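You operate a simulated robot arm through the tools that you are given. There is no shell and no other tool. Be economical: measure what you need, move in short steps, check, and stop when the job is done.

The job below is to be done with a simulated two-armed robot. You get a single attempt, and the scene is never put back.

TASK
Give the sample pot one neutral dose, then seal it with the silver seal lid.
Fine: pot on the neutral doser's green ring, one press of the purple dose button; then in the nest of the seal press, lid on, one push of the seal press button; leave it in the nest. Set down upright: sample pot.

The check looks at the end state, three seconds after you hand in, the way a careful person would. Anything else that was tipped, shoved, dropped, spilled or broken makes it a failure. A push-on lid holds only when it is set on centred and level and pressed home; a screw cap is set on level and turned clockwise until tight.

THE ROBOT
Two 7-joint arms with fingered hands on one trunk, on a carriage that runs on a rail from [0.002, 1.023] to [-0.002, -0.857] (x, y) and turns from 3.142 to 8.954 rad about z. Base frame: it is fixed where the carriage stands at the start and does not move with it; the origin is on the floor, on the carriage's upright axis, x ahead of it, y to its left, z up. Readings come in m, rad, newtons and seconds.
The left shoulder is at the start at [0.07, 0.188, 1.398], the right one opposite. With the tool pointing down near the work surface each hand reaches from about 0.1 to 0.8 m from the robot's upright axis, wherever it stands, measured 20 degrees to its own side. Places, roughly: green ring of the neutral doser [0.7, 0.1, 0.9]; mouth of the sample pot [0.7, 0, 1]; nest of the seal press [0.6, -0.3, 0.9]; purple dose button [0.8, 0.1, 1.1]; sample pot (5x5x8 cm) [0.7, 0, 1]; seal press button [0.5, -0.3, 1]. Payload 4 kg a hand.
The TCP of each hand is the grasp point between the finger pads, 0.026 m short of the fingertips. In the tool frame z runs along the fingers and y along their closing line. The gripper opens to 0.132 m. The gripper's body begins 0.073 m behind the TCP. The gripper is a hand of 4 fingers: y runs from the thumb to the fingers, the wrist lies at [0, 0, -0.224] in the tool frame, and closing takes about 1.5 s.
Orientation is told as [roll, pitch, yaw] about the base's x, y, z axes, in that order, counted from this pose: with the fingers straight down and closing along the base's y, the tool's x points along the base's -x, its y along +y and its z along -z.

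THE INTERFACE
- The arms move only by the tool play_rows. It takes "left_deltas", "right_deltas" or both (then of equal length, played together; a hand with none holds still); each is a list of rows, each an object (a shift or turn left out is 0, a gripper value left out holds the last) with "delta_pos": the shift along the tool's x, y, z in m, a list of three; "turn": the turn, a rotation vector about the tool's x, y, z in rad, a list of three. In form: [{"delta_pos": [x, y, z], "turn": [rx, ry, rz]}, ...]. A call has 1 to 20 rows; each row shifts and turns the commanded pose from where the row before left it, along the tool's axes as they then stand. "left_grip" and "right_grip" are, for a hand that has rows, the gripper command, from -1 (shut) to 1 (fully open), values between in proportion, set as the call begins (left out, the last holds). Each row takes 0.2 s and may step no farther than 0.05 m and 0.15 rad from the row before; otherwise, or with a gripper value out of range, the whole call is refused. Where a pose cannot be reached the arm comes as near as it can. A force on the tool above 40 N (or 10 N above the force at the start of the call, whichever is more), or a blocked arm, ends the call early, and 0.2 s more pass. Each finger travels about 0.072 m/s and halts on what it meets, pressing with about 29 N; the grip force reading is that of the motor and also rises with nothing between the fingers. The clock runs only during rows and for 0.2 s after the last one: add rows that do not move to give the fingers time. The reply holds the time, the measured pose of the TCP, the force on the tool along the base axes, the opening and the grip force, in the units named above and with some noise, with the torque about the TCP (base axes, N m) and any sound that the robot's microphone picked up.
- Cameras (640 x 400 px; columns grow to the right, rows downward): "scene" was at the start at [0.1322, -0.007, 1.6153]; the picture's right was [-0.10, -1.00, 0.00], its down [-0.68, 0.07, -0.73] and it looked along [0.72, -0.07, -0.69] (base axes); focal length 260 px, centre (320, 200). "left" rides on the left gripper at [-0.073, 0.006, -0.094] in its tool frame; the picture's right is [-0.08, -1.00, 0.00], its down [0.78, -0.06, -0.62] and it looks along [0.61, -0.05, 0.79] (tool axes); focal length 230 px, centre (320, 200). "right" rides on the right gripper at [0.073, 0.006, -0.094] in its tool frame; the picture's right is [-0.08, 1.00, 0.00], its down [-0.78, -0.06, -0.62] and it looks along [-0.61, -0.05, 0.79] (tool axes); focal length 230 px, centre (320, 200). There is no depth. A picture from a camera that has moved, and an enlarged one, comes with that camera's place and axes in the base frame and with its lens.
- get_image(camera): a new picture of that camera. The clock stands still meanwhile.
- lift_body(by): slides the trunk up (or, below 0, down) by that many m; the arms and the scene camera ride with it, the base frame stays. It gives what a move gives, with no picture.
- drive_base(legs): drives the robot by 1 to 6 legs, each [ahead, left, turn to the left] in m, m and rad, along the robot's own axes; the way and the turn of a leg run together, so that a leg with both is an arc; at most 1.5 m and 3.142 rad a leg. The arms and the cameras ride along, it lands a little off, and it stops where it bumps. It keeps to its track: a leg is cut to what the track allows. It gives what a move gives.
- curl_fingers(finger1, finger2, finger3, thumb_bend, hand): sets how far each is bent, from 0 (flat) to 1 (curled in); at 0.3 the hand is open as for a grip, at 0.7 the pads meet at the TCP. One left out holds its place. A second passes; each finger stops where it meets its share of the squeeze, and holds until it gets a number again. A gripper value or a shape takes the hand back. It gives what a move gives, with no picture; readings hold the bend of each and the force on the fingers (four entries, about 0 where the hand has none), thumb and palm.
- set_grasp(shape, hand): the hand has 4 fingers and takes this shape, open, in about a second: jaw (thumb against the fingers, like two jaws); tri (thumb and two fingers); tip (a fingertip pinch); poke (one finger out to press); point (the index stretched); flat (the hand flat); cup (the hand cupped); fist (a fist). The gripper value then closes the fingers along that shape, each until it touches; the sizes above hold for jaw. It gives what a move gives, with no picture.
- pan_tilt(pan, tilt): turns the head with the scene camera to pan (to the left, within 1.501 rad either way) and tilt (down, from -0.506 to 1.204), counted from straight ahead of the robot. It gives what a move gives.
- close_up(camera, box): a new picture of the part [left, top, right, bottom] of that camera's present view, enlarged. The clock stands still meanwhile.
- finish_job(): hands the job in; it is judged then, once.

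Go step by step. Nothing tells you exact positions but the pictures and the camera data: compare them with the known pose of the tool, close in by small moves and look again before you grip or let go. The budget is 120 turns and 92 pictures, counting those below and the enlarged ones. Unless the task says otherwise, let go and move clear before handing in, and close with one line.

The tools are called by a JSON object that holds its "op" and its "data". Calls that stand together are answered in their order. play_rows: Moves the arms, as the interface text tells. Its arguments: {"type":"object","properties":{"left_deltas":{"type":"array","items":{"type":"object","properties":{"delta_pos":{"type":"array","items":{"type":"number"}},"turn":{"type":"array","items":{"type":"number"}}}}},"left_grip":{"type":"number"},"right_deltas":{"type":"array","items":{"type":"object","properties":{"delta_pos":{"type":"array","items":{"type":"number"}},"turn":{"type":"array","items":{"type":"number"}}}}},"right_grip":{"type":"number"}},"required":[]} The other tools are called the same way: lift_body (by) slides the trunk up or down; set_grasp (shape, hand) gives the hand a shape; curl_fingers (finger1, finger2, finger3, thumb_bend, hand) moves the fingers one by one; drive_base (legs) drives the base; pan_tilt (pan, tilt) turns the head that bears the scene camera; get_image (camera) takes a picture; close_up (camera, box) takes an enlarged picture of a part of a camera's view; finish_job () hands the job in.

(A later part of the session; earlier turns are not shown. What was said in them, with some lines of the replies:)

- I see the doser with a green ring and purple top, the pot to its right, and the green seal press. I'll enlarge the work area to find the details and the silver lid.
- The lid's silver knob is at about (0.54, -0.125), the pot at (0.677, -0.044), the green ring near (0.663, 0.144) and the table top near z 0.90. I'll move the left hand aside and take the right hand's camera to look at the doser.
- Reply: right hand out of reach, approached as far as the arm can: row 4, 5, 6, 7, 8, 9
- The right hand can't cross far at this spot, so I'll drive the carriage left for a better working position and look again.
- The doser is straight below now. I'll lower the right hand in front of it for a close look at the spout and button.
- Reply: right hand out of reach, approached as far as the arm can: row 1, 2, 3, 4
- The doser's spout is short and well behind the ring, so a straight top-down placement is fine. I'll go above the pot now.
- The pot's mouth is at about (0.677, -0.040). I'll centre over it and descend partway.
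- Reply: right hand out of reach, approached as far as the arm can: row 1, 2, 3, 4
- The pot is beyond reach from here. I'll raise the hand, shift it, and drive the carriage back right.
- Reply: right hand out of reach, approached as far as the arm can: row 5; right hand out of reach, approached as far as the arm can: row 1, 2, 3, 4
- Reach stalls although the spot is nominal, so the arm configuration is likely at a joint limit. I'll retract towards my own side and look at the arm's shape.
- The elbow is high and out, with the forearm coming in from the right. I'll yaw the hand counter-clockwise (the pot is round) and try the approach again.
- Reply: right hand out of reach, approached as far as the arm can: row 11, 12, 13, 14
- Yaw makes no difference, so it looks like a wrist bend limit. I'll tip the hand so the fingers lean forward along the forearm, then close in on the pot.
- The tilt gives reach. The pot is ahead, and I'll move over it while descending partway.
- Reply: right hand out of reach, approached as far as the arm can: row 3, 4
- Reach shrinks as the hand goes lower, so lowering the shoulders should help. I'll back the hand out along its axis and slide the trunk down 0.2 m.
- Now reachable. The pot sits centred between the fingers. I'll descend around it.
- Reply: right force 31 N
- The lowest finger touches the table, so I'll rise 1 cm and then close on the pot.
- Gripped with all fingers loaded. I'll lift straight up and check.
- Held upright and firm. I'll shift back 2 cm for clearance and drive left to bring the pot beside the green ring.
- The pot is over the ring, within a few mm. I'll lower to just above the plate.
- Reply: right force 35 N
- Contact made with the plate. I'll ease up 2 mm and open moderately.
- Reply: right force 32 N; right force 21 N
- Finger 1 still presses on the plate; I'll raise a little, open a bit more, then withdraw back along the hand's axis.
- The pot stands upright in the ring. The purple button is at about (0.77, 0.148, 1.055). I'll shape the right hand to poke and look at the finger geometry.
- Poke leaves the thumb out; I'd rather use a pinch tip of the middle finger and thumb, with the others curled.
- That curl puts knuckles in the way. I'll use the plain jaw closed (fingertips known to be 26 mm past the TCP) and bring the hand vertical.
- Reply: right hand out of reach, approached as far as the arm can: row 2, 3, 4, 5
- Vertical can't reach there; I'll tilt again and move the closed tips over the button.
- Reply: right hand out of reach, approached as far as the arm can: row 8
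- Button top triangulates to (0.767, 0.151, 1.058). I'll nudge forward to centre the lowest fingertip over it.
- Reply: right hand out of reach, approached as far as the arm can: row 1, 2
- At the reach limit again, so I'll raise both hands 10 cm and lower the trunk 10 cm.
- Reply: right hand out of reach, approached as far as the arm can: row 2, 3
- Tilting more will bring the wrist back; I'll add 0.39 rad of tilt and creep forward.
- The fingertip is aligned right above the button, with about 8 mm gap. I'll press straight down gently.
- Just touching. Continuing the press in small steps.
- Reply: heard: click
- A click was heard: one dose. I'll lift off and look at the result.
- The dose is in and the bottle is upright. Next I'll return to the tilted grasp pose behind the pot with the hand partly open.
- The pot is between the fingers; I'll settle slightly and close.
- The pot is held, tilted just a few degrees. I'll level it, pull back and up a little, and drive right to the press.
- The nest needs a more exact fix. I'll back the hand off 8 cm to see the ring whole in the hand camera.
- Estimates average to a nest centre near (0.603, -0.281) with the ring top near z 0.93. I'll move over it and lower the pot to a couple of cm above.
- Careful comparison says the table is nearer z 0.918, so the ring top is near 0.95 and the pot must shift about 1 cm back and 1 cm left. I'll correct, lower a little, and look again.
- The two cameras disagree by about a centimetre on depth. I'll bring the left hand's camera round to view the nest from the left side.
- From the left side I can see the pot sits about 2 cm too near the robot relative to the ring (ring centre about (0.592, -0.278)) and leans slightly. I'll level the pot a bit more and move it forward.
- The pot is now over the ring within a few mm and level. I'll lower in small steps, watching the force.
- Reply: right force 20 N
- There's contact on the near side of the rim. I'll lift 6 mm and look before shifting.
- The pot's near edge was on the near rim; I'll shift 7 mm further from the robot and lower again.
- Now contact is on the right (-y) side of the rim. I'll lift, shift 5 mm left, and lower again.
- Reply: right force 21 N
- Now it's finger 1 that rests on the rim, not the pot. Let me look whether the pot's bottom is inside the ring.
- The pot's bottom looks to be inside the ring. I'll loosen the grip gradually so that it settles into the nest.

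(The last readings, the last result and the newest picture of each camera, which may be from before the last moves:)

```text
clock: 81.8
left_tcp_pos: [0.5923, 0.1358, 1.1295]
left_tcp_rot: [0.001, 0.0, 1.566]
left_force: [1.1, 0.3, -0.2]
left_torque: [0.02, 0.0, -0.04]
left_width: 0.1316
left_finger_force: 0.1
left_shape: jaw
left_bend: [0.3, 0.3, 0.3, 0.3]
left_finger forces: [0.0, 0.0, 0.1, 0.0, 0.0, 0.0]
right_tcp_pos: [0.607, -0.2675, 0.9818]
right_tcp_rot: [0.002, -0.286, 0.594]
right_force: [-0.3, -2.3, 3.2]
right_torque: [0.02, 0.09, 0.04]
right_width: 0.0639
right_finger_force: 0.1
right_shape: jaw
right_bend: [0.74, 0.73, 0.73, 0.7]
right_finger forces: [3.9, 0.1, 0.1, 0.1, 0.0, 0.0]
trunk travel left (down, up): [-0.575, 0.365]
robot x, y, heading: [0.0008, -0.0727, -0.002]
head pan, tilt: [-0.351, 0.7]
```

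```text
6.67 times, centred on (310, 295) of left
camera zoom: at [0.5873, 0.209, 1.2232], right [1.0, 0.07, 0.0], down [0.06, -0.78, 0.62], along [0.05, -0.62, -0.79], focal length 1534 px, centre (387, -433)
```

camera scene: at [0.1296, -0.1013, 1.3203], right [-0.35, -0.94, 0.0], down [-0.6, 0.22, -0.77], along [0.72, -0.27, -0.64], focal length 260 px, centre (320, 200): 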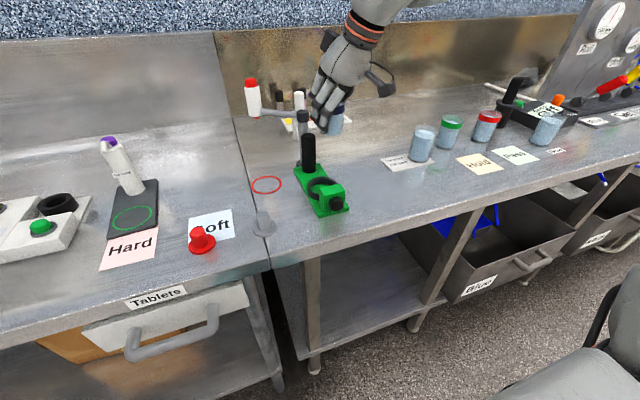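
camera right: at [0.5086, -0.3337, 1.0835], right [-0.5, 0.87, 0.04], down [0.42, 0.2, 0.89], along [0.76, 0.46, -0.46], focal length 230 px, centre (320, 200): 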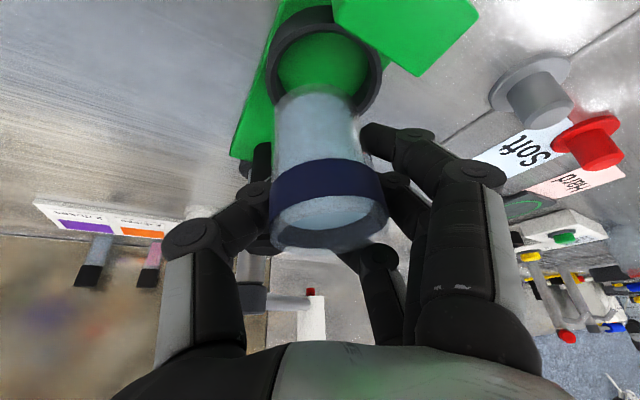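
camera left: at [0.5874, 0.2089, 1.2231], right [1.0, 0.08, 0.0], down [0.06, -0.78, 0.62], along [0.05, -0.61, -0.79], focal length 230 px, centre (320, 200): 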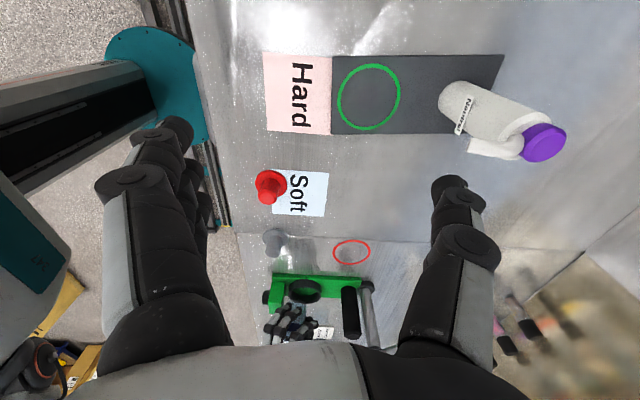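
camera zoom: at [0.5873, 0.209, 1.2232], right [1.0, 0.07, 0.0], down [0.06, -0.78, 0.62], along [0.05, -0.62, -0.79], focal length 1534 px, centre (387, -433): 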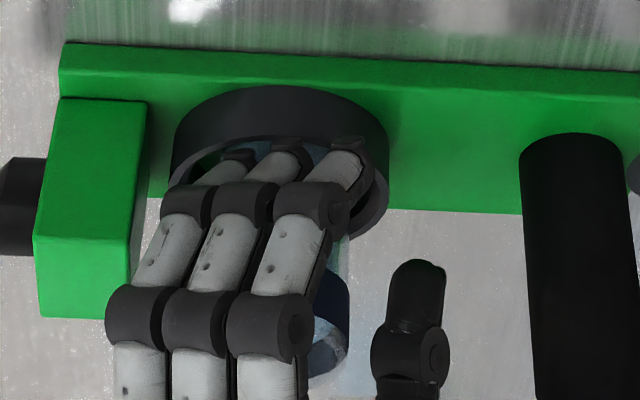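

The pot has dropped into the nest. I'll open slightly more and lift the hand straight up, slowly.

{"op": "play_rows", "data": {"right_deltas": [{"delta_pos": [0, 0, 0]}, {"delta_pos": [-0.0028, 0, -0.0096]}, {"delta_pos": [-0.0028, 0, -0.0096]}, {"delta_pos": [0, 0, 0]}], "right_grip": 0.2}}

{"op": "get_image", "data": {"camera": "right"}}

```text
clock: 82.8
left_tcp_pos: [0.5927, 0.1353, 1.1295]
left_tcp_rot: [0.002, 0.0, 1.567]
left_force: [-0.4, -0.3, -0.2]
left_torque: [0.01, 0.0, 0.01]
left_width: 0.1319
left_finger_force: 0.0
left_shape: jaw
left_bend: [0.3, 0.3, 0.3, 0.3]
left_finger forces: [0.0, 0.0, 0.1, 0.0, 0.0, 0.0]
right_tcp_pos: [0.6086, -0.2678, 1.002]
right_tcp_rot: [0.005, -0.289, 0.593]
right_force: [0.0, -0.5, 0.2]
right_torque: [0.05, -0.01, -0.03]
right_width: 0.0785
right_finger_force: 0.0
right_shape: jaw
right_bend: [0.71, 0.71, 0.71, 0.71]
right_finger forces: [0.0, 0.0, 0.0, 0.0, 0.0, 0.1]
trunk travel left (down, up): [-0.575, 0.365]
robot x, y, heading: [-0.0022, -0.0722, -0.002]
head pan, tilt: [-0.351, 0.7]
```

```text
13 pictures are left
camera right: at [0.5259, -0.3162, 1.0722], right [-0.5, 0.87, 0.03], down [0.51, 0.27, 0.81], along [0.7, 0.42, -0.58], focal length 230 px, centre (320, 200)
```

right: 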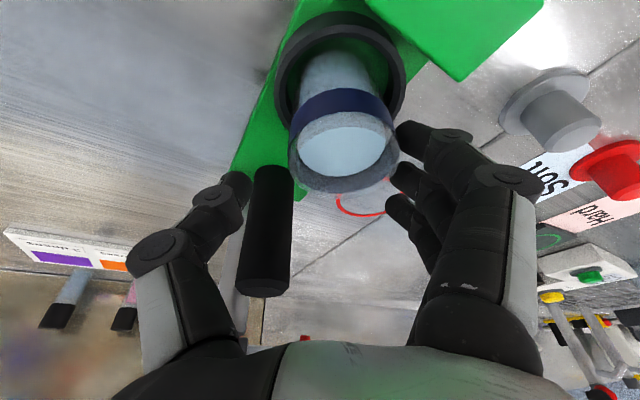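

The pot sits in the nest. Next, the hand goes straight up, turns vertical, and I drive left a little to reach the silver lid.

{"op": "play_rows", "data": {"right_deltas": [{"delta_pos": [-0.0085, 0, -0.0288]}, {"delta_pos": [-0.0085, 0, -0.0288]}, {"delta_pos": [-0.0085, 0, -0.0288]}, {"delta_pos": [-0.0085, 0, -0.0288]}, {"delta_pos": [-0.0085, 0, -0.0288]}, {"turn": [0, 0.143, 0]}, {"turn": [0, 0.143, 0]}]}}

{"op": "drive_base", "data": {"legs": [[0, 0.12, 0]]}}

```text
clock: 84.4
left_tcp_pos: [0.5892, 0.1347, 1.1314]
left_tcp_rot: [-0.004, 0.0, 1.568]
left_force: [0.1, 0.0, 0.3]
left_torque: [0.0, 0.0, 0.0]
left_width: 0.1319
left_finger_force: 0.1
left_shape: jaw
left_bend: [0.3, 0.3, 0.3, 0.3]
left_finger forces: [0.1, 0.0, 0.1, 0.1, 0.1, 0.0]
right_tcp_pos: [0.5826, -0.3085, 1.1648]
right_tcp_rot: [0.003, -0.011, 0.592]
right_force: [-0.9, -0.1, 0.9]
right_torque: [0.04, -0.05, 0.0]
right_width: 0.0787
right_finger_force: 0.1
right_shape: jaw
right_bend: [0.71, 0.71, 0.71, 0.71]
right_finger forces: [0.0, 0.0, 0.1, 0.0, 0.0, 0.0]
right hand out of reach, approached as far as the arm can: row 7
trunk travel left (down, up): [-0.575, 0.365]
robot x, y, heading: [-0.0006, -0.0725, -0.005]
head pan, tilt: [-0.351, 0.7]
```

```text
clock: 85.6
left_tcp_pos: [0.5932, 0.2524, 1.1297]
left_tcp_rot: [0.001, 0.0, 1.564]
left_force: [0.4, -0.6, 0.6]
left_torque: [0.02, -0.02, 0.02]
left_width: 0.1319
left_finger_force: 0.0
left_shape: jaw
left_bend: [0.3, 0.3, 0.3, 0.3]
left_finger forces: [0.1, 0.0, 0.1, 0.0, 0.1, 0.0]
right_tcp_pos: [0.5845, -0.1882, 1.1622]
right_tcp_rot: [0.006, -0.011, 0.592]
right_force: [-0.3, -0.1, -0.7]
right_torque: [0.0, 0.0, -0.03]
right_width: 0.0786
right_finger_force: 0.0
right_shape: jaw
right_bend: [0.71, 0.71, 0.71, 0.71]
right_finger forces: [0.1, 0.0, 0.1, 0.0, 0.0, 0.1]
trunk travel left (down, up): [-0.575, 0.365]
robot x, y, heading: [0.0031, 0.0462, -0.005]
head pan, tilt: [-0.351, 0.7]
```

I'll raise the trunk 10 cm for better vertical reach and bring the hand above the lid.

{"op": "lift_body", "data": {"by": 0.1}}

{"op": "play_rows", "data": {"right_deltas": [{"delta_pos": [0.0018, 0.0161, 0.04]}, {"delta_pos": [0.0018, 0.0161, 0.04]}, {"delta_pos": [0.0018, 0.0161, 0.04]}, {"delta_pos": [0.0018, 0.0161, 0.04]}, {"delta_pos": [0.0018, 0.0161, 0.04]}, {"delta_pos": [0, 0, 0]}], "right_grip": 0.0}}

{"op": "get_image", "data": {"camera": "right"}}

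```text
clock: 87.0
left_tcp_pos: [0.5941, 0.2553, 1.2299]
left_tcp_rot: [-0.001, 0.001, 1.566]
left_force: [-0.3, -0.6, 0.2]
left_torque: [0.01, -0.02, 0.0]
left_width: 0.132
left_finger_force: 0.2
left_shape: jaw
left_bend: [0.3, 0.3, 0.3, 0.3]
left_finger forces: [0.0, 0.1, 0.0, 0.0, 0.0, 0.0]
right_tcp_pos: [0.5845, -0.1886, 1.262]
right_tcp_rot: [0.003, -0.01, 0.592]
right_force: [0.2, 0.0, -0.3]
right_torque: [-0.02, -0.02, 0.03]
right_width: 0.0789
right_finger_force: 0.2
right_shape: jaw
right_bend: [0.71, 0.71, 0.71, 0.71]
right_finger forces: [0.0, 0.0, 0.0, 0.0, 0.0, 0.1]
trunk travel left (down, up): [-0.675, 0.265]
robot x, y, heading: [-0.0011, 0.0454, -0.005]
head pan, tilt: [-0.351, 0.7]
```

```text
clock: 88.3
left_tcp_pos: [0.5926, 0.2553, 1.2303]
left_tcp_rot: [-0.002, 0.001, 1.565]
left_force: [0.4, -0.1, -0.3]
left_torque: [0.01, -0.01, 0.0]
left_width: 0.1319
left_finger_force: 0.1
left_shape: jaw
left_bend: [0.3, 0.3, 0.3, 0.3]
left_finger forces: [0.0, 0.1, 0.0, 0.1, 0.1, 0.0]
right_tcp_pos: [0.5317, -0.1233, 1.0626]
right_tcp_rot: [0.003, -0.01, 0.59]
right_force: [-0.5, 0.2, -0.1]
right_torque: [0.02, -0.02, -0.02]
right_width: 0.0667
right_finger_force: 0.1
right_shape: jaw
right_bend: [0.73, 0.73, 0.73, 0.7]
right_finger forces: [0.0, 0.0, 0.0, 0.0, 0.0, 0.1]
trunk travel left (down, up): [-0.675, 0.265]
robot x, y, heading: [-0.0011, 0.0482, -0.001]
head pan, tilt: [-0.351, 0.7]
```

```text
12 pictures are left
camera right: at [0.4686, -0.1608, 1.1563], right [-0.49, 0.87, 0.0], down [0.68, 0.38, 0.62], along [0.54, 0.31, -0.78], focal length 230 px, centre (320, 200)
```

right: 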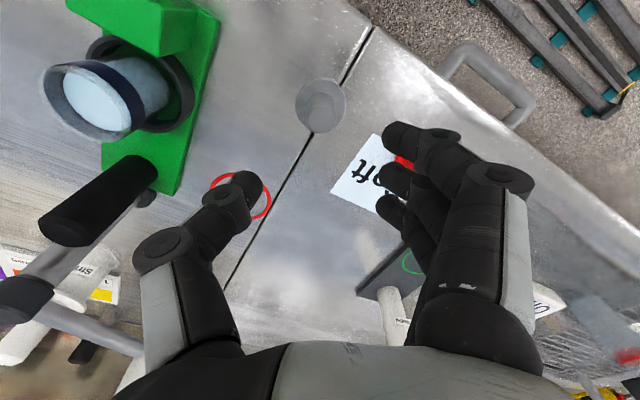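

The lid is directly beneath at about (0.529, -0.125). I'll descend so the fingertips straddle the knob just above its flange.

{"op": "play_rows", "data": {"right_deltas": [{"delta_pos": [0.003, 0, 0.037]}, {"delta_pos": [0, 0, 0.037]}, {"delta_pos": [0, 0, 0.025]}, {"delta_pos": [0, 0, 0.01]}, {"delta_pos": [0, 0, 0]}]}}

{"op": "get_image", "data": {"camera": "right"}}

```text
clock: 89.5
left_tcp_pos: [0.5925, 0.2556, 1.2297]
left_tcp_rot: [0.0, 0.0, 1.566]
left_force: [0.0, 0.4, 0.6]
left_torque: [-0.02, 0.0, 0.03]
left_width: 0.1318
left_finger_force: 0.1
left_shape: jaw
left_bend: [0.3, 0.3, 0.3, 0.3]
left_finger forces: [0.0, 0.0, 0.0, 0.1, 0.0, 0.0]
right_tcp_pos: [0.5285, -0.1309, 0.9571]
right_tcp_rot: [0.004, -0.015, 0.592]
right_force: [-0.7, 0.0, -0.5]
right_torque: [0.01, 0.01, 0.05]
right_width: 0.0665
right_finger_force: 0.1
right_shape: jaw
right_bend: [0.73, 0.73, 0.73, 0.7]
right_finger forces: [0.0, 0.1, 0.0, 0.0, 0.0, 0.1]
right hand out of reach, approached as far as the arm can: row 4
trunk travel left (down, up): [-0.675, 0.265]
robot x, y, heading: [-0.0005, 0.0474, -0.0]
head pan, tilt: [-0.351, 0.7]
```

```text
11 pictures are left
camera right: at [0.4641, -0.1673, 1.0498], right [-0.49, 0.87, 0.01], down [0.68, 0.38, 0.63], along [0.54, 0.31, -0.78], focal length 230 px, centre (320, 200)
```

right: 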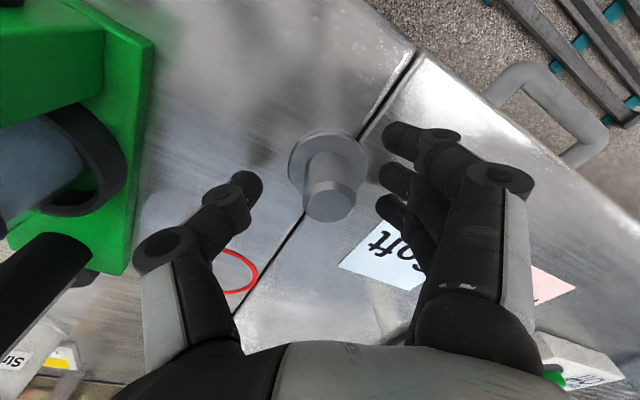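

The lid is 8 mm off to the left, at my reach limit. I'll rise, drive 6 cm left, and come down again centred.

{"op": "play_rows", "data": {"right_deltas": [{"delta_pos": [0, 0, -0.04]}, {"delta_pos": [0, 0, -0.03]}, {"delta_pos": [0, 0, 0]}]}}

{"op": "drive_base", "data": {"legs": [[0, 0.06, 0]]}}

```text
clock: 90.3
left_tcp_pos: [0.5922, 0.2546, 1.2289]
left_tcp_rot: [0.002, 0.001, 1.567]
left_force: [0.1, -0.3, -0.5]
left_torque: [0.0, 0.02, 0.0]
left_width: 0.132
left_finger_force: 0.0
left_shape: jaw
left_bend: [0.3, 0.3, 0.3, 0.3]
left_finger forces: [0.0, 0.0, 0.1, 0.0, 0.1, 0.0]
right_tcp_pos: [0.5293, -0.132, 1.0274]
right_tcp_rot: [0.004, -0.009, 0.592]
right_force: [-0.1, 0.6, -0.2]
right_torque: [-0.04, 0.02, 0.0]
right_width: 0.0666
right_finger_force: 0.1
right_shape: jaw
right_bend: [0.73, 0.73, 0.73, 0.7]
right_finger forces: [0.0, 0.1, 0.0, 0.1, 0.0, 0.0]
trunk travel left (down, up): [-0.675, 0.265]
robot x, y, heading: [0.0018, 0.0478, -0.007]
head pan, tilt: [-0.351, 0.7]
```

```text
clock: 91.3
left_tcp_pos: [0.5936, 0.31, 1.2305]
left_tcp_rot: [-0.001, -0.003, 1.566]
left_force: [-0.5, 0.6, 0.8]
left_torque: [0.01, 0.02, 0.0]
left_width: 0.1322
left_finger_force: 0.0
left_shape: jaw
left_bend: [0.3, 0.3, 0.3, 0.3]
left_finger forces: [0.0, 0.1, 0.0, 0.0, 0.0, 0.1]
right_tcp_pos: [0.5283, -0.0762, 1.0256]
right_tcp_rot: [0.007, -0.014, 0.59]
right_force: [0.3, -0.6, 0.0]
right_torque: [0.02, 0.0, 0.02]
right_width: 0.0666
right_finger_force: 0.0
right_shape: jaw
right_bend: [0.73, 0.73, 0.73, 0.7]
right_finger forces: [0.1, 0.0, 0.0, 0.1, 0.1, 0.1]
trunk travel left (down, up): [-0.675, 0.265]
robot x, y, heading: [-0.0016, 0.1082, -0.003]
head pan, tilt: [-0.351, 0.7]
```

{"op": "play_rows", "data": {"right_deltas": [{"delta_pos": [0.0238, -0.0398, 0], "turn": [0, 0.012, 0]}, {"delta_pos": [0, 0, 0.03]}, {"delta_pos": [0, 0, 0.03]}, {"delta_pos": [0, 0, 0.012]}, {"delta_pos": [0, 0, 0]}]}}

{"op": "get_image", "data": {"camera": "right"}}

```text
clock: 92.5
left_tcp_pos: [0.5944, 0.314, 1.2291]
left_tcp_rot: [0.001, 0.0, 1.564]
left_force: [0.1, -0.5, 0.2]
left_torque: [-0.02, -0.01, 0.0]
left_width: 0.132
left_finger_force: 0.1
left_shape: jaw
left_bend: [0.3, 0.3, 0.3, 0.3]
left_finger forces: [0.1, 0.0, 0.0, 0.0, 0.0, 0.1]
right_tcp_pos: [0.5308, -0.1185, 0.953]
right_tcp_rot: [0.005, 0.004, 0.588]
right_force: [0.2, 0.8, 0.1]
right_torque: [-0.01, 0.0, -0.02]
right_width: 0.067
right_finger_force: 0.2
right_shape: jaw
right_bend: [0.73, 0.73, 0.73, 0.7]
right_finger forces: [0.0, 0.0, 0.1, 0.0, 0.1, 0.0]
trunk travel left (down, up): [-0.675, 0.265]
robot x, y, heading: [0.0002, 0.1055, -0.004]
head pan, tilt: [-0.351, 0.7]
```

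```text
10 pictures are left
camera right: at [0.4672, -0.1546, 1.0481], right [-0.49, 0.87, 0.0], down [0.69, 0.39, 0.61], along [0.53, 0.3, -0.79], focal length 230 px, centre (320, 200)
```

right: 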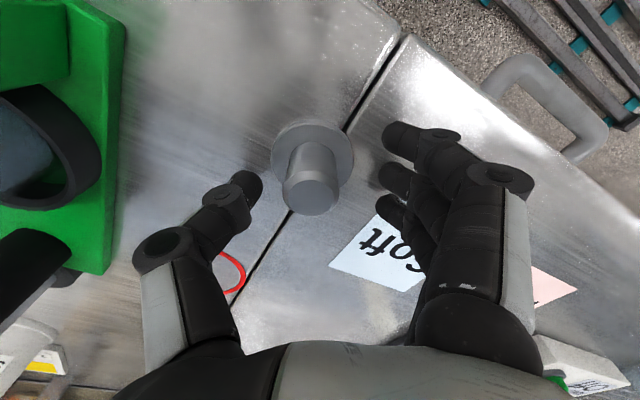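

The knob is 5 mm off centre; I'll correct, dip 3 mm and close on it.

{"op": "play_rows", "data": {"right_deltas": [{"delta_pos": [0.0045, -0.004, 0.003]}, {"delta_pos": [0, 0, 0]}]}}

{"op": "play_rows", "data": {"right_deltas": [{"delta_pos": [0, 0, 0]}, {"delta_pos": [0, 0, 0]}, {"delta_pos": [0, 0, 0]}, {"delta_pos": [0, 0, 0]}, {"delta_pos": [0, 0, 0]}, {"delta_pos": [0, 0, 0]}, {"delta_pos": [0, 0, 0]}], "right_grip": -1}}

{"op": "get_image", "data": {"camera": "right"}}

```text
clock: 93.1
left_tcp_pos: [0.5924, 0.3133, 1.2284]
left_tcp_rot: [0.001, -0.002, 1.566]
left_force: [0.8, -0.5, 0.0]
left_torque: [-0.01, 0.0, -0.01]
left_width: 0.1321
left_finger_force: 0.1
left_shape: jaw
left_bend: [0.3, 0.3, 0.3, 0.3]
left_finger forces: [0.0, 0.0, 0.0, 0.1, 0.0, 0.1]
right_tcp_pos: [0.5289, -0.1241, 0.951]
right_tcp_rot: [0.003, 0.001, 0.591]
right_force: [0.2, -0.2, -0.4]
right_torque: [-0.02, 0.01, 0.05]
right_width: 0.0666
right_finger_force: 0.0
right_shape: jaw
right_bend: [0.73, 0.73, 0.73, 0.7]
right_finger forces: [0.0, 0.0, 0.1, 0.0, 0.1, 0.1]
trunk travel left (down, up): [-0.675, 0.265]
robot x, y, heading: [0.0011, 0.1062, -0.004]
head pan, tilt: [-0.351, 0.7]
```

```text
clock: 94.7
left_tcp_pos: [0.5919, 0.3139, 1.2298]
left_tcp_rot: [-0.002, 0.0, 1.564]
left_force: [0.3, 0.9, -0.5]
left_torque: [0.0, 0.02, 0.06]
left_width: 0.132
left_finger_force: 0.1
left_shape: jaw
left_bend: [0.3, 0.3, 0.3, 0.3]
left_finger forces: [0.0, 0.1, 0.1, 0.0, 0.0, 0.0]
right_tcp_pos: [0.5291, -0.1246, 0.9506]
right_tcp_rot: [0.003, 0.001, 0.589]
right_force: [0.0, 1.2, 3.7]
right_torque: [-0.04, 0.0, 0.04]
right_width: 0.0252
right_finger_force: 29.2
right_shape: jaw
right_bend: [0.72, 0.74, 0.72, 0.7]
right_finger forces: [8.6, 8.5, 9.0, 0.0, 25.0, 0.0]
trunk travel left (down, up): [-0.675, 0.265]
robot x, y, heading: [-0.0033, 0.105, -0.005]
head pan, tilt: [-0.351, 0.7]
```

```text
9 pictures are left
camera right: at [0.4651, -0.1606, 1.0456], right [-0.49, 0.87, 0.0], down [0.69, 0.38, 0.62], along [0.53, 0.3, -0.79], focal length 230 px, centre (320, 200)
```

right: 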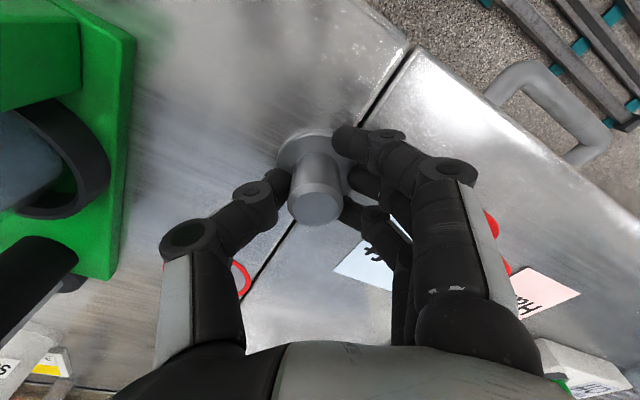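

The lid is gripped evenly by its knob. I'll lift it and drive back right to the press.

{"op": "play_rows", "data": {"right_deltas": [{"delta_pos": [0, 0, -0.02]}, {"delta_pos": [0, 0, -0.04]}, {"delta_pos": [0, 0, -0.04]}, {"delta_pos": [0, 0, -0.04]}, {"delta_pos": [0, 0, 0]}]}}

{"op": "drive_base", "data": {"legs": [[0, -0.17, 0]]}}

{"op": "get_image", "data": {"camera": "right"}}

```text
clock: 95.9
left_tcp_pos: [0.5938, 0.3131, 1.229]
left_tcp_rot: [-0.001, -0.002, 1.566]
left_force: [0.9, -0.9, 0.9]
left_torque: [-0.02, -0.03, -0.03]
left_width: 0.1321
left_finger_force: 0.0
left_shape: jaw
left_bend: [0.3, 0.3, 0.3, 0.3]
left_finger forces: [0.1, 0.0, 0.1, 0.0, 0.0, 0.0]
right_tcp_pos: [0.5302, -0.1267, 1.091]
right_tcp_rot: [0.005, 0.003, 0.591]
right_force: [0.3, 0.3, -0.3]
right_torque: [-0.01, -0.03, 0.02]
right_width: 0.025
right_finger_force: 29.1
right_shape: jaw
right_bend: [0.72, 0.74, 0.72, 0.7]
right_finger forces: [10.5, 8.3, 11.5, 0.0, 24.6, 0.0]
trunk travel left (down, up): [-0.675, 0.265]
robot x, y, heading: [0.0001, 0.107, -0.007]
head pan, tilt: [-0.351, 0.7]
```

```text
clock: 97.4
left_tcp_pos: [0.5921, 0.1466, 1.2296]
left_tcp_rot: [0.001, 0.002, 1.566]
left_force: [-0.1, 0.3, 0.0]
left_torque: [-0.03, 0.0, 0.01]
left_width: 0.1319
left_finger_force: 0.0
left_shape: jaw
left_bend: [0.3, 0.3, 0.3, 0.3]
left_finger forces: [0.0, 0.1, 0.0, 0.1, 0.0, 0.0]
right_tcp_pos: [0.5306, -0.2933, 1.0918]
right_tcp_rot: [0.001, 0.005, 0.59]
right_force: [-0.9, 1.1, -1.0]
right_torque: [-0.02, -0.01, -0.01]
right_width: 0.0253
right_finger_force: 28.8
right_shape: jaw
right_bend: [0.72, 0.74, 0.72, 0.7]
right_finger forces: [10.6, 8.2, 11.4, 0.0, 24.7, 0.0]
trunk travel left (down, up): [-0.675, 0.265]
robot x, y, heading: [0.0028, -0.0629, -0.007]
head pan, tilt: [-0.351, 0.7]
```

```text
8 pictures are left
camera right: at [0.4665, -0.3289, 1.1863], right [-0.49, 0.87, 0.0], down [0.69, 0.39, 0.61], along [0.53, 0.3, -0.79], focal length 230 px, centre (320, 200)
```

right: 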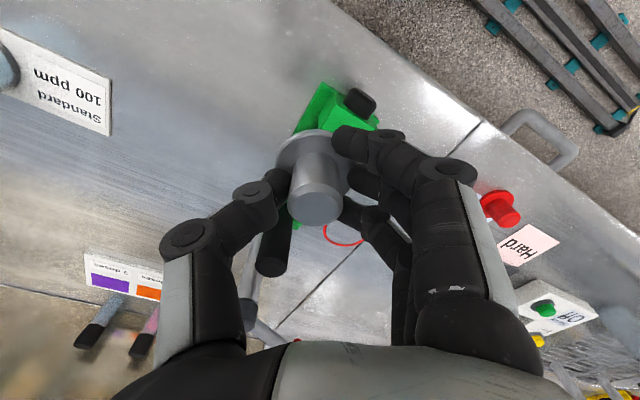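

The lid hides the nest from this camera. I'll use the left camera to see the pot and the lid together.

{"op": "close_up", "data": {"camera": "left", "box": [255, 235, 355, 325]}}

```text
4.44 times, centred on (305, 280) of left
camera zoom: at [0.5881, 0.2198, 1.3227], right [1.0, 0.07, 0.0], down [0.06, -0.78, 0.62], along [0.04, -0.62, -0.79], focal length 1022 px, centre (387, -156)
```

zoom: 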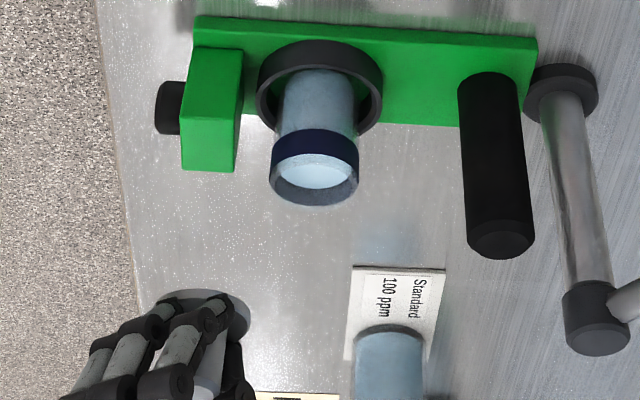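

The pot stands upright and centred in the nest. I'll bring the lid over it, staying above the mouth, then check the alignment from two sides.

{"op": "play_rows", "data": {"right_deltas": [{"delta_pos": [-0.0275, -0.0088, 0.0]}, {"delta_pos": [-0.0275, -0.0088, 0.0]}, {"delta_pos": [0, 0, 0.015]}, {"delta_pos": [0, 0, 0]}]}}

{"op": "close_up", "data": {"camera": "left", "box": [270, 240, 340, 305]}}

{"op": "close_up", "data": {"camera": "scene", "box": [260, 130, 380, 250]}}

```text
clock: 98.4
left_tcp_pos: [0.5938, 0.1445, 1.2284]
left_tcp_rot: [0.001, 0.001, 1.564]
left_force: [0.3, -0.1, 0.3]
left_torque: [0.02, -0.03, 0.0]
left_width: 0.1318
left_finger_force: 0.1
left_shape: jaw
left_bend: [0.3, 0.3, 0.3, 0.3]
left_finger forces: [0.0, 0.0, 0.0, 0.0, 0.0, 0.0]
right_tcp_pos: [0.5863, -0.2794, 1.0756]
right_tcp_rot: [0.005, 0.002, 0.59]
right_force: [-0.6, -0.4, 0.5]
right_torque: [-0.02, 0.0, 0.0]
right_width: 0.025
right_finger_force: 29.3
right_shape: jaw
right_bend: [0.72, 0.74, 0.72, 0.7]
right_finger forces: [10.7, 8.1, 11.7, 0.0, 24.6, 0.1]
trunk travel left (down, up): [-0.675, 0.265]
robot x, y, heading: [-0.0003, -0.0641, -0.006]
head pan, tilt: [-0.351, 0.7]
```

```text
6.15 times, centred on (305, 272) of left
camera zoom: at [0.5885, 0.2184, 1.3228], right [1.0, 0.07, 0.0], down [0.06, -0.78, 0.62], along [0.04, -0.62, -0.79], focal length 1416 px, centre (412, -246)
```

zoom: 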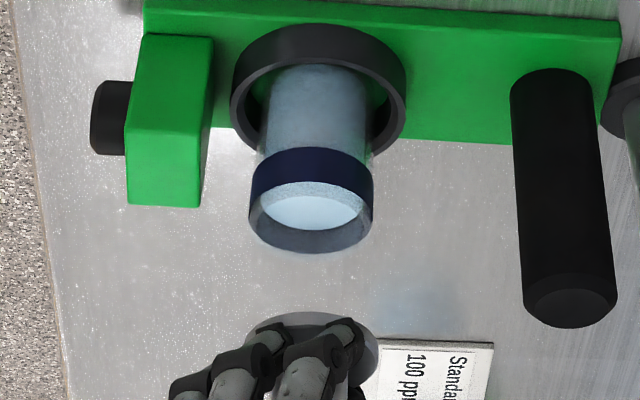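

```text
3.33 times, centred on (320, 190) of scene
camera zoom: at [0.1299, -0.0901, 1.4202], right [-0.35, -0.94, 0.0], down [-0.6, 0.22, -0.76], along [0.72, -0.27, -0.64], focal length 866 px, centre (320, 233)
```

zoom: 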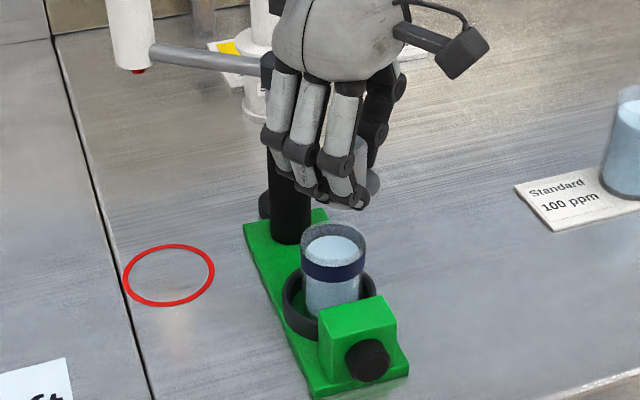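

From both views the lid is about 1 cm too far right (−y) and roughly 4.5 cm above the mouth. I'll correct, lower 3 cm and check both views once more.

{"op": "play_rows", "data": {"right_deltas": [{"delta_pos": [-0.0036, 0.009, 0.0]}, {"delta_pos": [0, 0, 0.015]}, {"delta_pos": [0, 0, 0.013]}, {"delta_pos": [0, 0, 0]}]}}

{"op": "close_up", "data": {"camera": "left", "box": [275, 245, 335, 295]}}

{"op": "close_up", "data": {"camera": "scene", "box": [290, 160, 350, 230]}}

```text
clock: 99.4
left_tcp_pos: [0.5931, 0.144, 1.2289]
left_tcp_rot: [-0.001, 0.0, 1.566]
left_force: [0.0, 1.5, 0.7]
left_torque: [0.04, 0.01, 0.0]
left_width: 0.1322
left_finger_force: 0.0
left_shape: jaw
left_bend: [0.3, 0.3, 0.3, 0.3]
left_finger forces: [0.0, 0.1, 0.1, 0.0, 0.0, 0.1]
right_tcp_pos: [0.5831, -0.2698, 1.0484]
right_tcp_rot: [0.003, 0.002, 0.589]
right_force: [0.3, 0.6, 0.0]
right_torque: [0.02, 0.08, -0.02]
right_width: 0.0251
right_finger_force: 29.2
right_shape: jaw
right_bend: [0.72, 0.74, 0.72, 0.7]
right_finger forces: [10.7, 8.1, 11.8, 0.0, 24.7, 0.0]
trunk travel left (down, up): [-0.675, 0.265]
robot x, y, heading: [0.0002, -0.0598, -0.003]
head pan, tilt: [-0.351, 0.7]
```

```text
8.00 times, centred on (305, 270) of left
camera zoom: at [0.588, 0.2178, 1.3232], right [1.0, 0.07, 0.0], down [0.06, -0.79, 0.62], along [0.05, -0.62, -0.79], focal length 1841 px, centre (440, -360)
```

zoom: 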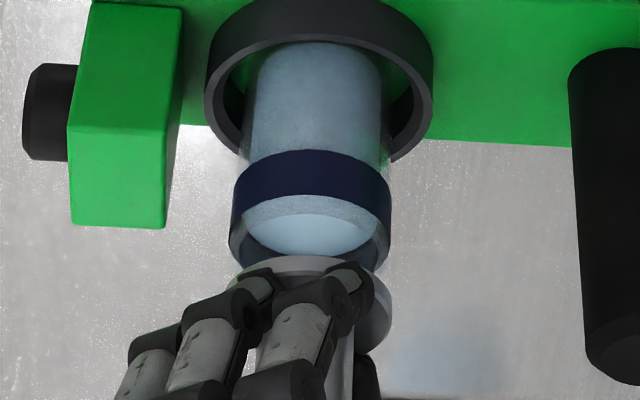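

```text
5.71 times, centred on (320, 195) of scene
camera zoom: at [0.1293, -0.0908, 1.4203], right [-0.35, -0.94, 0.0], down [-0.6, 0.22, -0.77], along [0.72, -0.27, -0.64], focal length 1484 px, centre (320, 229)
```

zoom: 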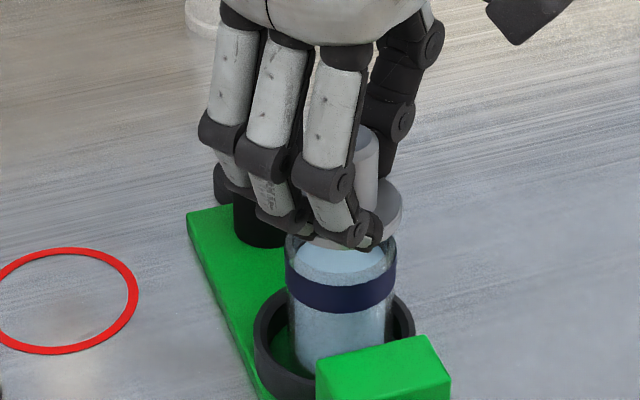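

Alignment is within about 1–2 mm in both views. I'll lower the lid onto the pot in fine steps.

{"op": "play_rows", "data": {"right_deltas": [{"delta_pos": [0, 0.0008, 0.005]}, {"delta_pos": [0, 0, 0.004]}, {"delta_pos": [0, 0, 0.003]}, {"delta_pos": [0, 0, 0]}]}}

```text
clock: 100.4
left_tcp_pos: [0.5926, 0.1461, 1.2292]
left_tcp_rot: [-0.001, -0.001, 1.566]
left_force: [0.0, 0.2, 0.1]
left_torque: [-0.01, 0.0, -0.01]
left_width: 0.1318
left_finger_force: 0.0
left_shape: jaw
left_bend: [0.3, 0.3, 0.3, 0.3]
left_finger forces: [0.0, 0.0, 0.0, 0.0, 0.0, 0.1]
right_tcp_pos: [0.5833, -0.2683, 1.0371]
right_tcp_rot: [0.004, 0.002, 0.59]
right_force: [-0.4, -0.5, -0.5]
right_torque: [0.0, 0.0, 0.01]
right_width: 0.0252
right_finger_force: 29.0
right_shape: jaw
right_bend: [0.72, 0.74, 0.72, 0.7]
right_finger forces: [10.8, 7.9, 11.9, 0.0, 24.7, 0.1]
trunk travel left (down, up): [-0.675, 0.265]
robot x, y, heading: [-0.0006, -0.0637, -0.009]
head pan, tilt: [-0.351, 0.7]
```

{"op": "play_rows", "data": {"right_deltas": [{"delta_pos": [0, 0, 0.003]}, {"delta_pos": [0, 0, 0.003]}, {"delta_pos": [0, 0, 0.002]}, {"delta_pos": [0, 0, 0]}]}}

```text
clock: 101.4
left_tcp_pos: [0.5907, 0.146, 1.231]
left_tcp_rot: [-0.004, 0.002, 1.564]
left_force: [0.0, 0.4, -0.9]
left_torque: [-0.02, 0.0, 0.01]
left_width: 0.1318
left_finger_force: 0.1
left_shape: jaw
left_bend: [0.3, 0.3, 0.3, 0.3]
left_finger forces: [0.1, 0.1, 0.0, 0.0, 0.0, 0.1]
right_tcp_pos: [0.5807, -0.2681, 1.0334]
right_tcp_rot: [0.002, -0.003, 0.59]
right_force: [7.5, -2.2, 37.3]
right_torque: [-0.43, -0.36, 0.08]
right_width: 0.0256
right_finger_force: 28.9
right_shape: jaw
right_bend: [0.72, 0.74, 0.72, 0.7]
right_finger forces: [10.2, 11.5, 12.3, 0.0, 41.1, 0.1]
trunk travel left (down, up): [-0.675, 0.265]
robot x, y, heading: [0.0006, -0.0623, -0.007]
head pan, tilt: [-0.351, 0.7]
```

Firm contact. One look to judge how the lid sits.

{"op": "close_up", "data": {"camera": "left", "box": [275, 245, 335, 295]}}

```text
8.00 times, centred on (305, 270) of left
camera zoom: at [0.5851, 0.2188, 1.3248], right [1.0, 0.07, 0.0], down [0.05, -0.78, 0.62], along [0.05, -0.62, -0.79], focal length 1841 px, centre (440, -360)
```

zoom: 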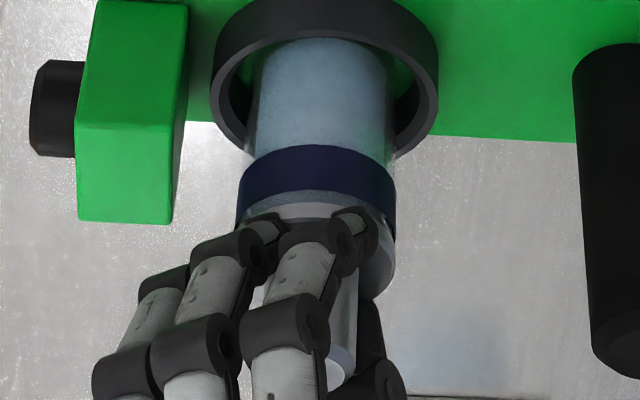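

The lid sits flush over the rim. I'll nudge 1.5 mm left and press a touch more to seat it.

{"op": "play_rows", "data": {"right_deltas": [{"delta_pos": [-0.0008, 0.0012, -0.002]}, {"delta_pos": [0, 0, 0.002]}, {"delta_pos": [0, 0, 0.002]}, {"delta_pos": [0, 0, 0.001]}]}}

```text
clock: 102.2
left_tcp_pos: [0.5927, 0.1435, 1.2297]
left_tcp_rot: [-0.002, 0.0, 1.566]
left_force: [0.9, -0.5, -0.5]
left_torque: [0.03, 0.0, 0.01]
left_width: 0.1321
left_finger_force: 0.1
left_shape: jaw
left_bend: [0.3, 0.3, 0.3, 0.3]
left_finger forces: [0.0, 0.1, 0.0, 0.0, 0.0, 0.0]
right_tcp_pos: [0.5821, -0.2658, 1.0334]
right_tcp_rot: [0.004, -0.006, 0.588]
right_force: [-5.8, -0.2, 22.7]
right_torque: [-0.15, 0.09, -0.03]
right_width: 0.0263
right_finger_force: 29.4
right_shape: jaw
right_bend: [0.72, 0.74, 0.72, 0.7]
right_finger forces: [13.5, 12.7, 12.4, 0.0, 34.0, 0.0]
trunk travel left (down, up): [-0.675, 0.265]
robot x, y, heading: [0.0008, -0.0612, -0.002]
head pan, tilt: [-0.351, 0.7]
stopped in row 3 (right hand): the force on the tool passed its limit at 49 N (the readings are from after the stop); the commanded pose is now the measured one
```

The lid is bottomed out and evenly loaded. I'll release and lift off.

{"op": "play_rows", "data": {"right_deltas": [{"delta_pos": [0, 0, -0.001]}, {"delta_pos": [0, 0, 0]}, {"delta_pos": [0, 0, 0]}, {"delta_pos": [0, 0, 0]}, {"delta_pos": [0, 0, -0.02]}, {"delta_pos": [0, 0, -0.03]}, {"delta_pos": [0, 0, -0.04]}, {"delta_pos": [0, 0, -0.04]}], "right_grip": 0.0}}

{"op": "close_up", "data": {"camera": "left", "box": [255, 235, 345, 305]}}

```text
clock: 104.0
left_tcp_pos: [0.5931, 0.1451, 1.2295]
left_tcp_rot: [0.0, 0.0, 1.566]
left_force: [0.9, -0.5, -0.6]
left_torque: [0.0, -0.01, 0.01]
left_width: 0.1322
left_finger_force: 0.1
left_shape: jaw
left_bend: [0.3, 0.3, 0.3, 0.3]
left_finger forces: [0.0, 0.0, 0.0, 0.1, 0.1, 0.0]
right_tcp_pos: [0.5825, -0.2658, 1.1597]
right_tcp_rot: [0.003, 0.0, 0.591]
right_force: [0.3, 0.9, 0.1]
right_torque: [-0.01, 0.02, 0.03]
right_width: 0.0655
right_finger_force: 0.1
right_shape: jaw
right_bend: [0.73, 0.73, 0.73, 0.7]
right_finger forces: [0.0, 0.0, 0.1, 0.0, 0.1, 0.1]
trunk travel left (down, up): [-0.675, 0.265]
robot x, y, heading: [-0.0023, -0.0594, -0.005]
head pan, tilt: [-0.351, 0.7]
```

```text
5.71 times, centred on (300, 270) of left
camera zoom: at [0.5876, 0.2178, 1.3234], right [1.0, 0.07, 0.0], down [0.06, -0.79, 0.62], along [0.05, -0.62, -0.79], focal length 1315 px, centre (434, -200)
```

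zoom: 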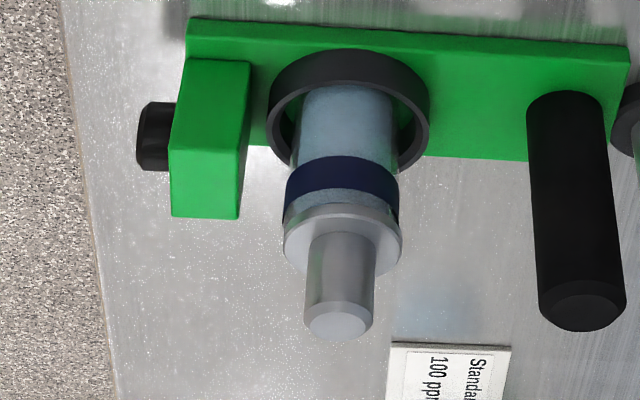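

The lid is centred and level on the pot. Next comes the seal button on the front of the block, about (0.486, -0.266, 0.955), facing the robot. I'll close the hand, square it up, pull back in front of it and lower.

{"op": "play_rows", "data": {"right_deltas": [{"delta_pos": [0.03, 0, 0], "turn": [0, 0, 0.0985]}, {"delta_pos": [0.03, 0, 0], "turn": [0, 0, 0.0985]}, {"turn": [0, 0, 0.0985]}, {"turn": [0, 0, 0.0985]}, {"turn": [0, 0, 0.0985]}, {"turn": [0, 0, 0.0985]}, {"delta_pos": [0.03, 0, 0]}, {"delta_pos": [0.03, 0, 0]}, {"delta_pos": [0.03, 0, 0]}, {"delta_pos": [0, 0, 0]}], "right_grip": -1}}

```text
clock: 106.2
left_tcp_pos: [0.5935, 0.1438, 1.2288]
left_tcp_rot: [0.002, 0.0, 1.566]
left_force: [-0.1, -0.2, -0.1]
left_torque: [0.02, 0.02, 0.03]
left_width: 0.1319
left_finger_force: 0.0
left_shape: jaw
left_bend: [0.3, 0.3, 0.3, 0.3]
left_finger forces: [0.1, 0.0, 0.0, 0.0, 0.0, 0.0]
right_tcp_pos: [0.4429, -0.2992, 1.1614]
right_tcp_rot: [0.003, -0.001, -0.002]
right_force: [-0.1, -0.5, -0.1]
right_torque: [0.0, 0.04, 0.0]
right_width: 0.0
right_finger_force: 28.6
right_shape: jaw
right_bend: [0.68, 0.57, 0.68, 0.67]
right_finger forces: [0.0, 0.0, 0.0, 0.0, 0.0, 0.0]
trunk travel left (down, up): [-0.675, 0.265]
robot x, y, heading: [-0.002, -0.0613, -0.007]
head pan, tilt: [-0.351, 0.7]
```

{"op": "play_rows", "data": {"right_deltas": [{"delta_pos": [0.014, 0.0165, 0.02]}, {"delta_pos": [0.014, 0.0165, 0.02]}, {"delta_pos": [0, 0, 0.04]}, {"delta_pos": [0, 0, 0.04]}, {"delta_pos": [0, 0, 0.04]}, {"delta_pos": [0, 0, 0.035]}, {"delta_pos": [0, 0, 0]}]}}

```text
clock: 107.8
left_tcp_pos: [0.5914, 0.1449, 1.2303]
left_tcp_rot: [-0.002, 0.001, 1.566]
left_force: [0.3, 0.6, 0.5]
left_torque: [-0.02, -0.03, 0.02]
left_width: 0.1318
left_finger_force: 0.2
left_shape: jaw
left_bend: [0.3, 0.3, 0.3, 0.3]
left_finger forces: [0.0, 0.0, 0.0, 0.0, 0.0, 0.0]
right_tcp_pos: [0.4143, -0.2645, 0.9653]
right_tcp_rot: [0.002, 0.0, 0.0]
right_force: [1.0, 0.2, -0.3]
right_torque: [0.02, 0.01, 0.02]
right_width: 0.0002
right_finger_force: 29.4
right_shape: jaw
right_bend: [0.68, 0.57, 0.68, 0.67]
right_finger forces: [0.1, 0.0, 0.0, 0.0, 0.0, 0.1]
trunk travel left (down, up): [-0.675, 0.265]
robot x, y, heading: [-0.0012, -0.0634, -0.007]
head pan, tilt: [-0.351, 0.7]
```

{"op": "close_up", "data": {"camera": "left", "box": [210, 225, 340, 315]}}

```text
4.44 times, centred on (275, 270) of left
camera zoom: at [0.5874, 0.2178, 1.3235], right [1.0, 0.07, 0.0], down [0.06, -0.79, 0.62], along [0.05, -0.62, -0.79], focal length 1022 px, centre (520, -111)
```

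zoom: 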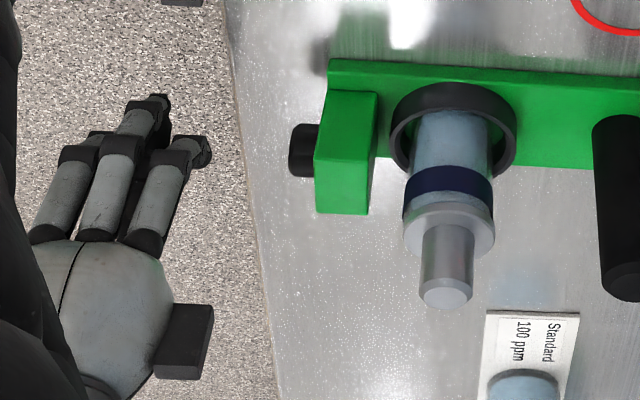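

The closed fingers are in line with the button, with about 4.5 cm gap. I'll lower 8 mm, close most of the gap, then push in small steps listening for the click.

{"op": "play_rows", "data": {"right_deltas": [{"delta_pos": [0, -0.001, 0.008]}, {"delta_pos": [-0.015, 0, 0]}, {"delta_pos": [-0.012, 0, 0]}, {"delta_pos": [-0.005, 0, 0]}, {"delta_pos": [-0.003, 0, 0]}, {"delta_pos": [-0.003, 0, 0]}]}}

```text
clock: 109.2
left_tcp_pos: [0.5925, 0.1443, 1.2303]
left_tcp_rot: [0.001, 0.0, 1.565]
left_force: [-0.2, 0.4, 1.0]
left_torque: [-0.02, 0.0, 0.01]
left_width: 0.1319
left_finger_force: 0.1
left_shape: jaw
left_bend: [0.3, 0.3, 0.3, 0.3]
left_finger forces: [0.0, 0.1, 0.0, 0.1, 0.1, 0.1]
right_tcp_pos: [0.4524, -0.2667, 0.9568]
right_tcp_rot: [0.003, -0.001, -0.002]
right_force: [0.2, 1.2, -1.1]
right_torque: [0.02, 0.0, 0.01]
right_width: 0.0
right_finger_force: 28.6
right_shape: jaw
right_bend: [0.68, 0.57, 0.68, 0.67]
right_finger forces: [0.0, 0.0, 0.0, 0.1, 0.0, 0.0]
trunk travel left (down, up): [-0.675, 0.265]
robot x, y, heading: [0.0003, -0.0631, -0.002]
head pan, tilt: [-0.351, 0.7]
```

{"op": "play_rows", "data": {"right_deltas": [{"delta_pos": [-0.002, 0, 0]}, {"delta_pos": [-0.002, 0, 0]}, {"delta_pos": [-0.002, 0, 0]}, {"delta_pos": [-0.002, 0, 0]}]}}

```text
clock: 110.2
left_tcp_pos: [0.5923, 0.1449, 1.2292]
left_tcp_rot: [0.0, 0.0, 1.565]
left_force: [-0.2, 0.6, -0.3]
left_torque: [-0.03, 0.0, 0.01]
left_width: 0.1318
left_finger_force: 0.0
left_shape: jaw
left_bend: [0.3, 0.3, 0.3, 0.3]
left_finger forces: [0.1, 0.0, 0.0, 0.0, 0.0, 0.0]
right_tcp_pos: [0.4604, -0.2658, 0.9574]
right_tcp_rot: [0.004, 0.001, -0.002]
right_force: [0.0, 0.2, 0.3]
right_torque: [-0.04, 0.0, 0.01]
right_width: 0.0
right_finger_force: 29.1
right_shape: jaw
right_bend: [0.68, 0.57, 0.68, 0.67]
right_finger forces: [0.0, 0.0, 0.0, 0.0, 0.1, 0.0]
trunk travel left (down, up): [-0.675, 0.265]
robot x, y, heading: [0.0003, -0.0644, -0.002]
head pan, tilt: [-0.351, 0.7]
```

{"op": "play_rows", "data": {"right_deltas": [{"delta_pos": [-0.002, 0, 0]}, {"delta_pos": [-0.002, 0, 0]}, {"delta_pos": [-0.0015, 0, 0]}, {"delta_pos": [-0.0015, 0, 0]}]}}

```text
clock: 111.2
left_tcp_pos: [0.5923, 0.145, 1.2288]
left_tcp_rot: [-0.002, -0.001, 1.564]
left_force: [0.1, 0.1, -1.2]
left_torque: [0.0, -0.02, 0.01]
left_width: 0.132
left_finger_force: 0.1
left_shape: jaw
left_bend: [0.3, 0.3, 0.3, 0.3]
left_finger forces: [0.1, 0.1, 0.0, 0.1, 0.1, 0.1]
right_tcp_pos: [0.4676, -0.2664, 0.9571]
right_tcp_rot: [0.004, 0.001, -0.003]
right_force: [-1.0, 0.8, 0.4]
right_torque: [-0.02, 0.0, 0.01]
right_width: 0.0
right_finger_force: 29.3
right_shape: jaw
right_bend: [0.68, 0.57, 0.68, 0.67]
right_finger forces: [0.1, 0.0, 1.2, 0.1, 0.0, 0.0]
trunk travel left (down, up): [-0.675, 0.265]
robot x, y, heading: [0.0015, -0.0643, -0.002]
head pan, tilt: [-0.351, 0.7]
```

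Finger 3 is just touching (1.2 N). I'll continue in 1.5 mm steps.

{"op": "play_rows", "data": {"right_deltas": [{"delta_pos": [-0.0015, 0, 0]}, {"delta_pos": [-0.0015, 0, 0]}, {"delta_pos": [-0.001, 0, 0]}, {"delta_pos": [0, 0, 0]}]}}

```text
clock: 112.2
left_tcp_pos: [0.5924, 0.1439, 1.2287]
left_tcp_rot: [0.0, -0.001, 1.566]
left_force: [-0.1, 0.2, -0.2]
left_torque: [0.0, 0.02, -0.02]
left_width: 0.1317
left_finger_force: 0.1
left_shape: jaw
left_bend: [0.3, 0.3, 0.3, 0.3]
left_finger forces: [0.0, 0.0, 0.0, 0.1, 0.0, 0.0]
right_tcp_pos: [0.4714, -0.2659, 0.9565]
right_tcp_rot: [0.004, 0.0, -0.001]
right_force: [-0.2, 0.0, -1.0]
right_torque: [-0.03, 0.0, -0.01]
right_width: 0.0002
right_finger_force: 29.5
right_shape: jaw
right_bend: [0.68, 0.57, 0.68, 0.67]
right_finger forces: [0.0, 0.0, 1.0, 0.1, 0.0, 0.0]
trunk travel left (down, up): [-0.675, 0.265]
robot x, y, heading: [-0.0034, -0.0671, -0.004]
head pan, tilt: [-0.351, 0.7]
```

{"op": "play_rows", "data": {"right_deltas": [{"delta_pos": [-0.0015, 0, 0]}, {"delta_pos": [-0.0015, 0, 0]}, {"delta_pos": [-0.001, 0, 0]}, {"delta_pos": [0, 0, 0]}]}}

```text
clock: 113.2
left_tcp_pos: [0.5918, 0.1434, 1.2298]
left_tcp_rot: [-0.003, 0.001, 1.565]
left_force: [0.2, 0.1, -0.8]
left_torque: [0.01, -0.02, 0.04]
left_width: 0.1318
left_finger_force: 0.0
left_shape: jaw
left_bend: [0.3, 0.3, 0.3, 0.3]
left_finger forces: [0.1, 0.0, 0.0, 0.0, 0.1, 0.1]
right_tcp_pos: [0.4744, -0.2659, 0.9568]
right_tcp_rot: [0.003, -0.002, -0.002]
right_force: [-2.8, -0.7, 0.3]
right_torque: [0.0, 0.01, 0.02]
right_width: 0.0
right_finger_force: 28.9
right_shape: jaw
right_bend: [0.68, 0.57, 0.68, 0.67]
right_finger forces: [0.0, 0.1, 2.5, 0.0, 0.0, 0.0]
trunk travel left (down, up): [-0.675, 0.265]
robot x, y, heading: [-0.0012, -0.0622, -0.002]
head pan, tilt: [-0.351, 0.7]
heard: click
```

The press clicked: one push done. I'll back straight off and raise the hand clear.

{"op": "play_rows", "data": {"right_deltas": [{"delta_pos": [0.02, 0, 0]}, {"delta_pos": [0.03, 0, 0]}, {"delta_pos": [0.02, 0, 0]}, {"delta_pos": [0, 0, -0.04]}, {"delta_pos": [0, 0, -0.04]}, {"delta_pos": [0, 0, -0.04]}, {"delta_pos": [0, 0, 0]}, {"delta_pos": [0, 0, 0]}, {"delta_pos": [0, 0, 0]}, {"delta_pos": [0, 0, 0]}]}}

```text
clock: 115.4
left_tcp_pos: [0.5931, 0.1452, 1.2304]
left_tcp_rot: [0.0, 0.001, 1.565]
left_force: [-0.5, 0.2, -0.2]
left_torque: [-0.02, -0.01, 0.01]
left_width: 0.1319
left_finger_force: 0.1
left_shape: jaw
left_bend: [0.3, 0.3, 0.3, 0.3]
left_finger forces: [0.1, 0.0, 0.0, 0.1, 0.0, 0.0]
right_tcp_pos: [0.4073, -0.2685, 1.077]
right_tcp_rot: [0.003, 0.0, -0.002]
right_force: [-0.3, 0.0, 0.1]
right_torque: [-0.02, -0.02, 0.01]
right_width: 0.0
right_finger_force: 28.7
right_shape: jaw
right_bend: [0.68, 0.57, 0.68, 0.67]
right_finger forces: [0.0, 0.1, 0.1, 0.1, 0.0, 0.0]
trunk travel left (down, up): [-0.675, 0.265]
robot x, y, heading: [-0.002, -0.0606, -0.007]
head pan, tilt: [-0.351, 0.7]
```

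Both hands are clear. The lidded pot was standing upright in the nest in my last picture, and I heard one dose click and one seal click. I'm handing in.

{"op": "finish_job", "data": {}}

```text
The job is handed in.
```

The sample pot got one neutral dose and is in the press nest with the silver lid on. I pushed the seal button once and heard it click, but had no pictures left to check the pot after that push. While I was lowering the pot into the nest, the press may have shifted by a few millimetres.
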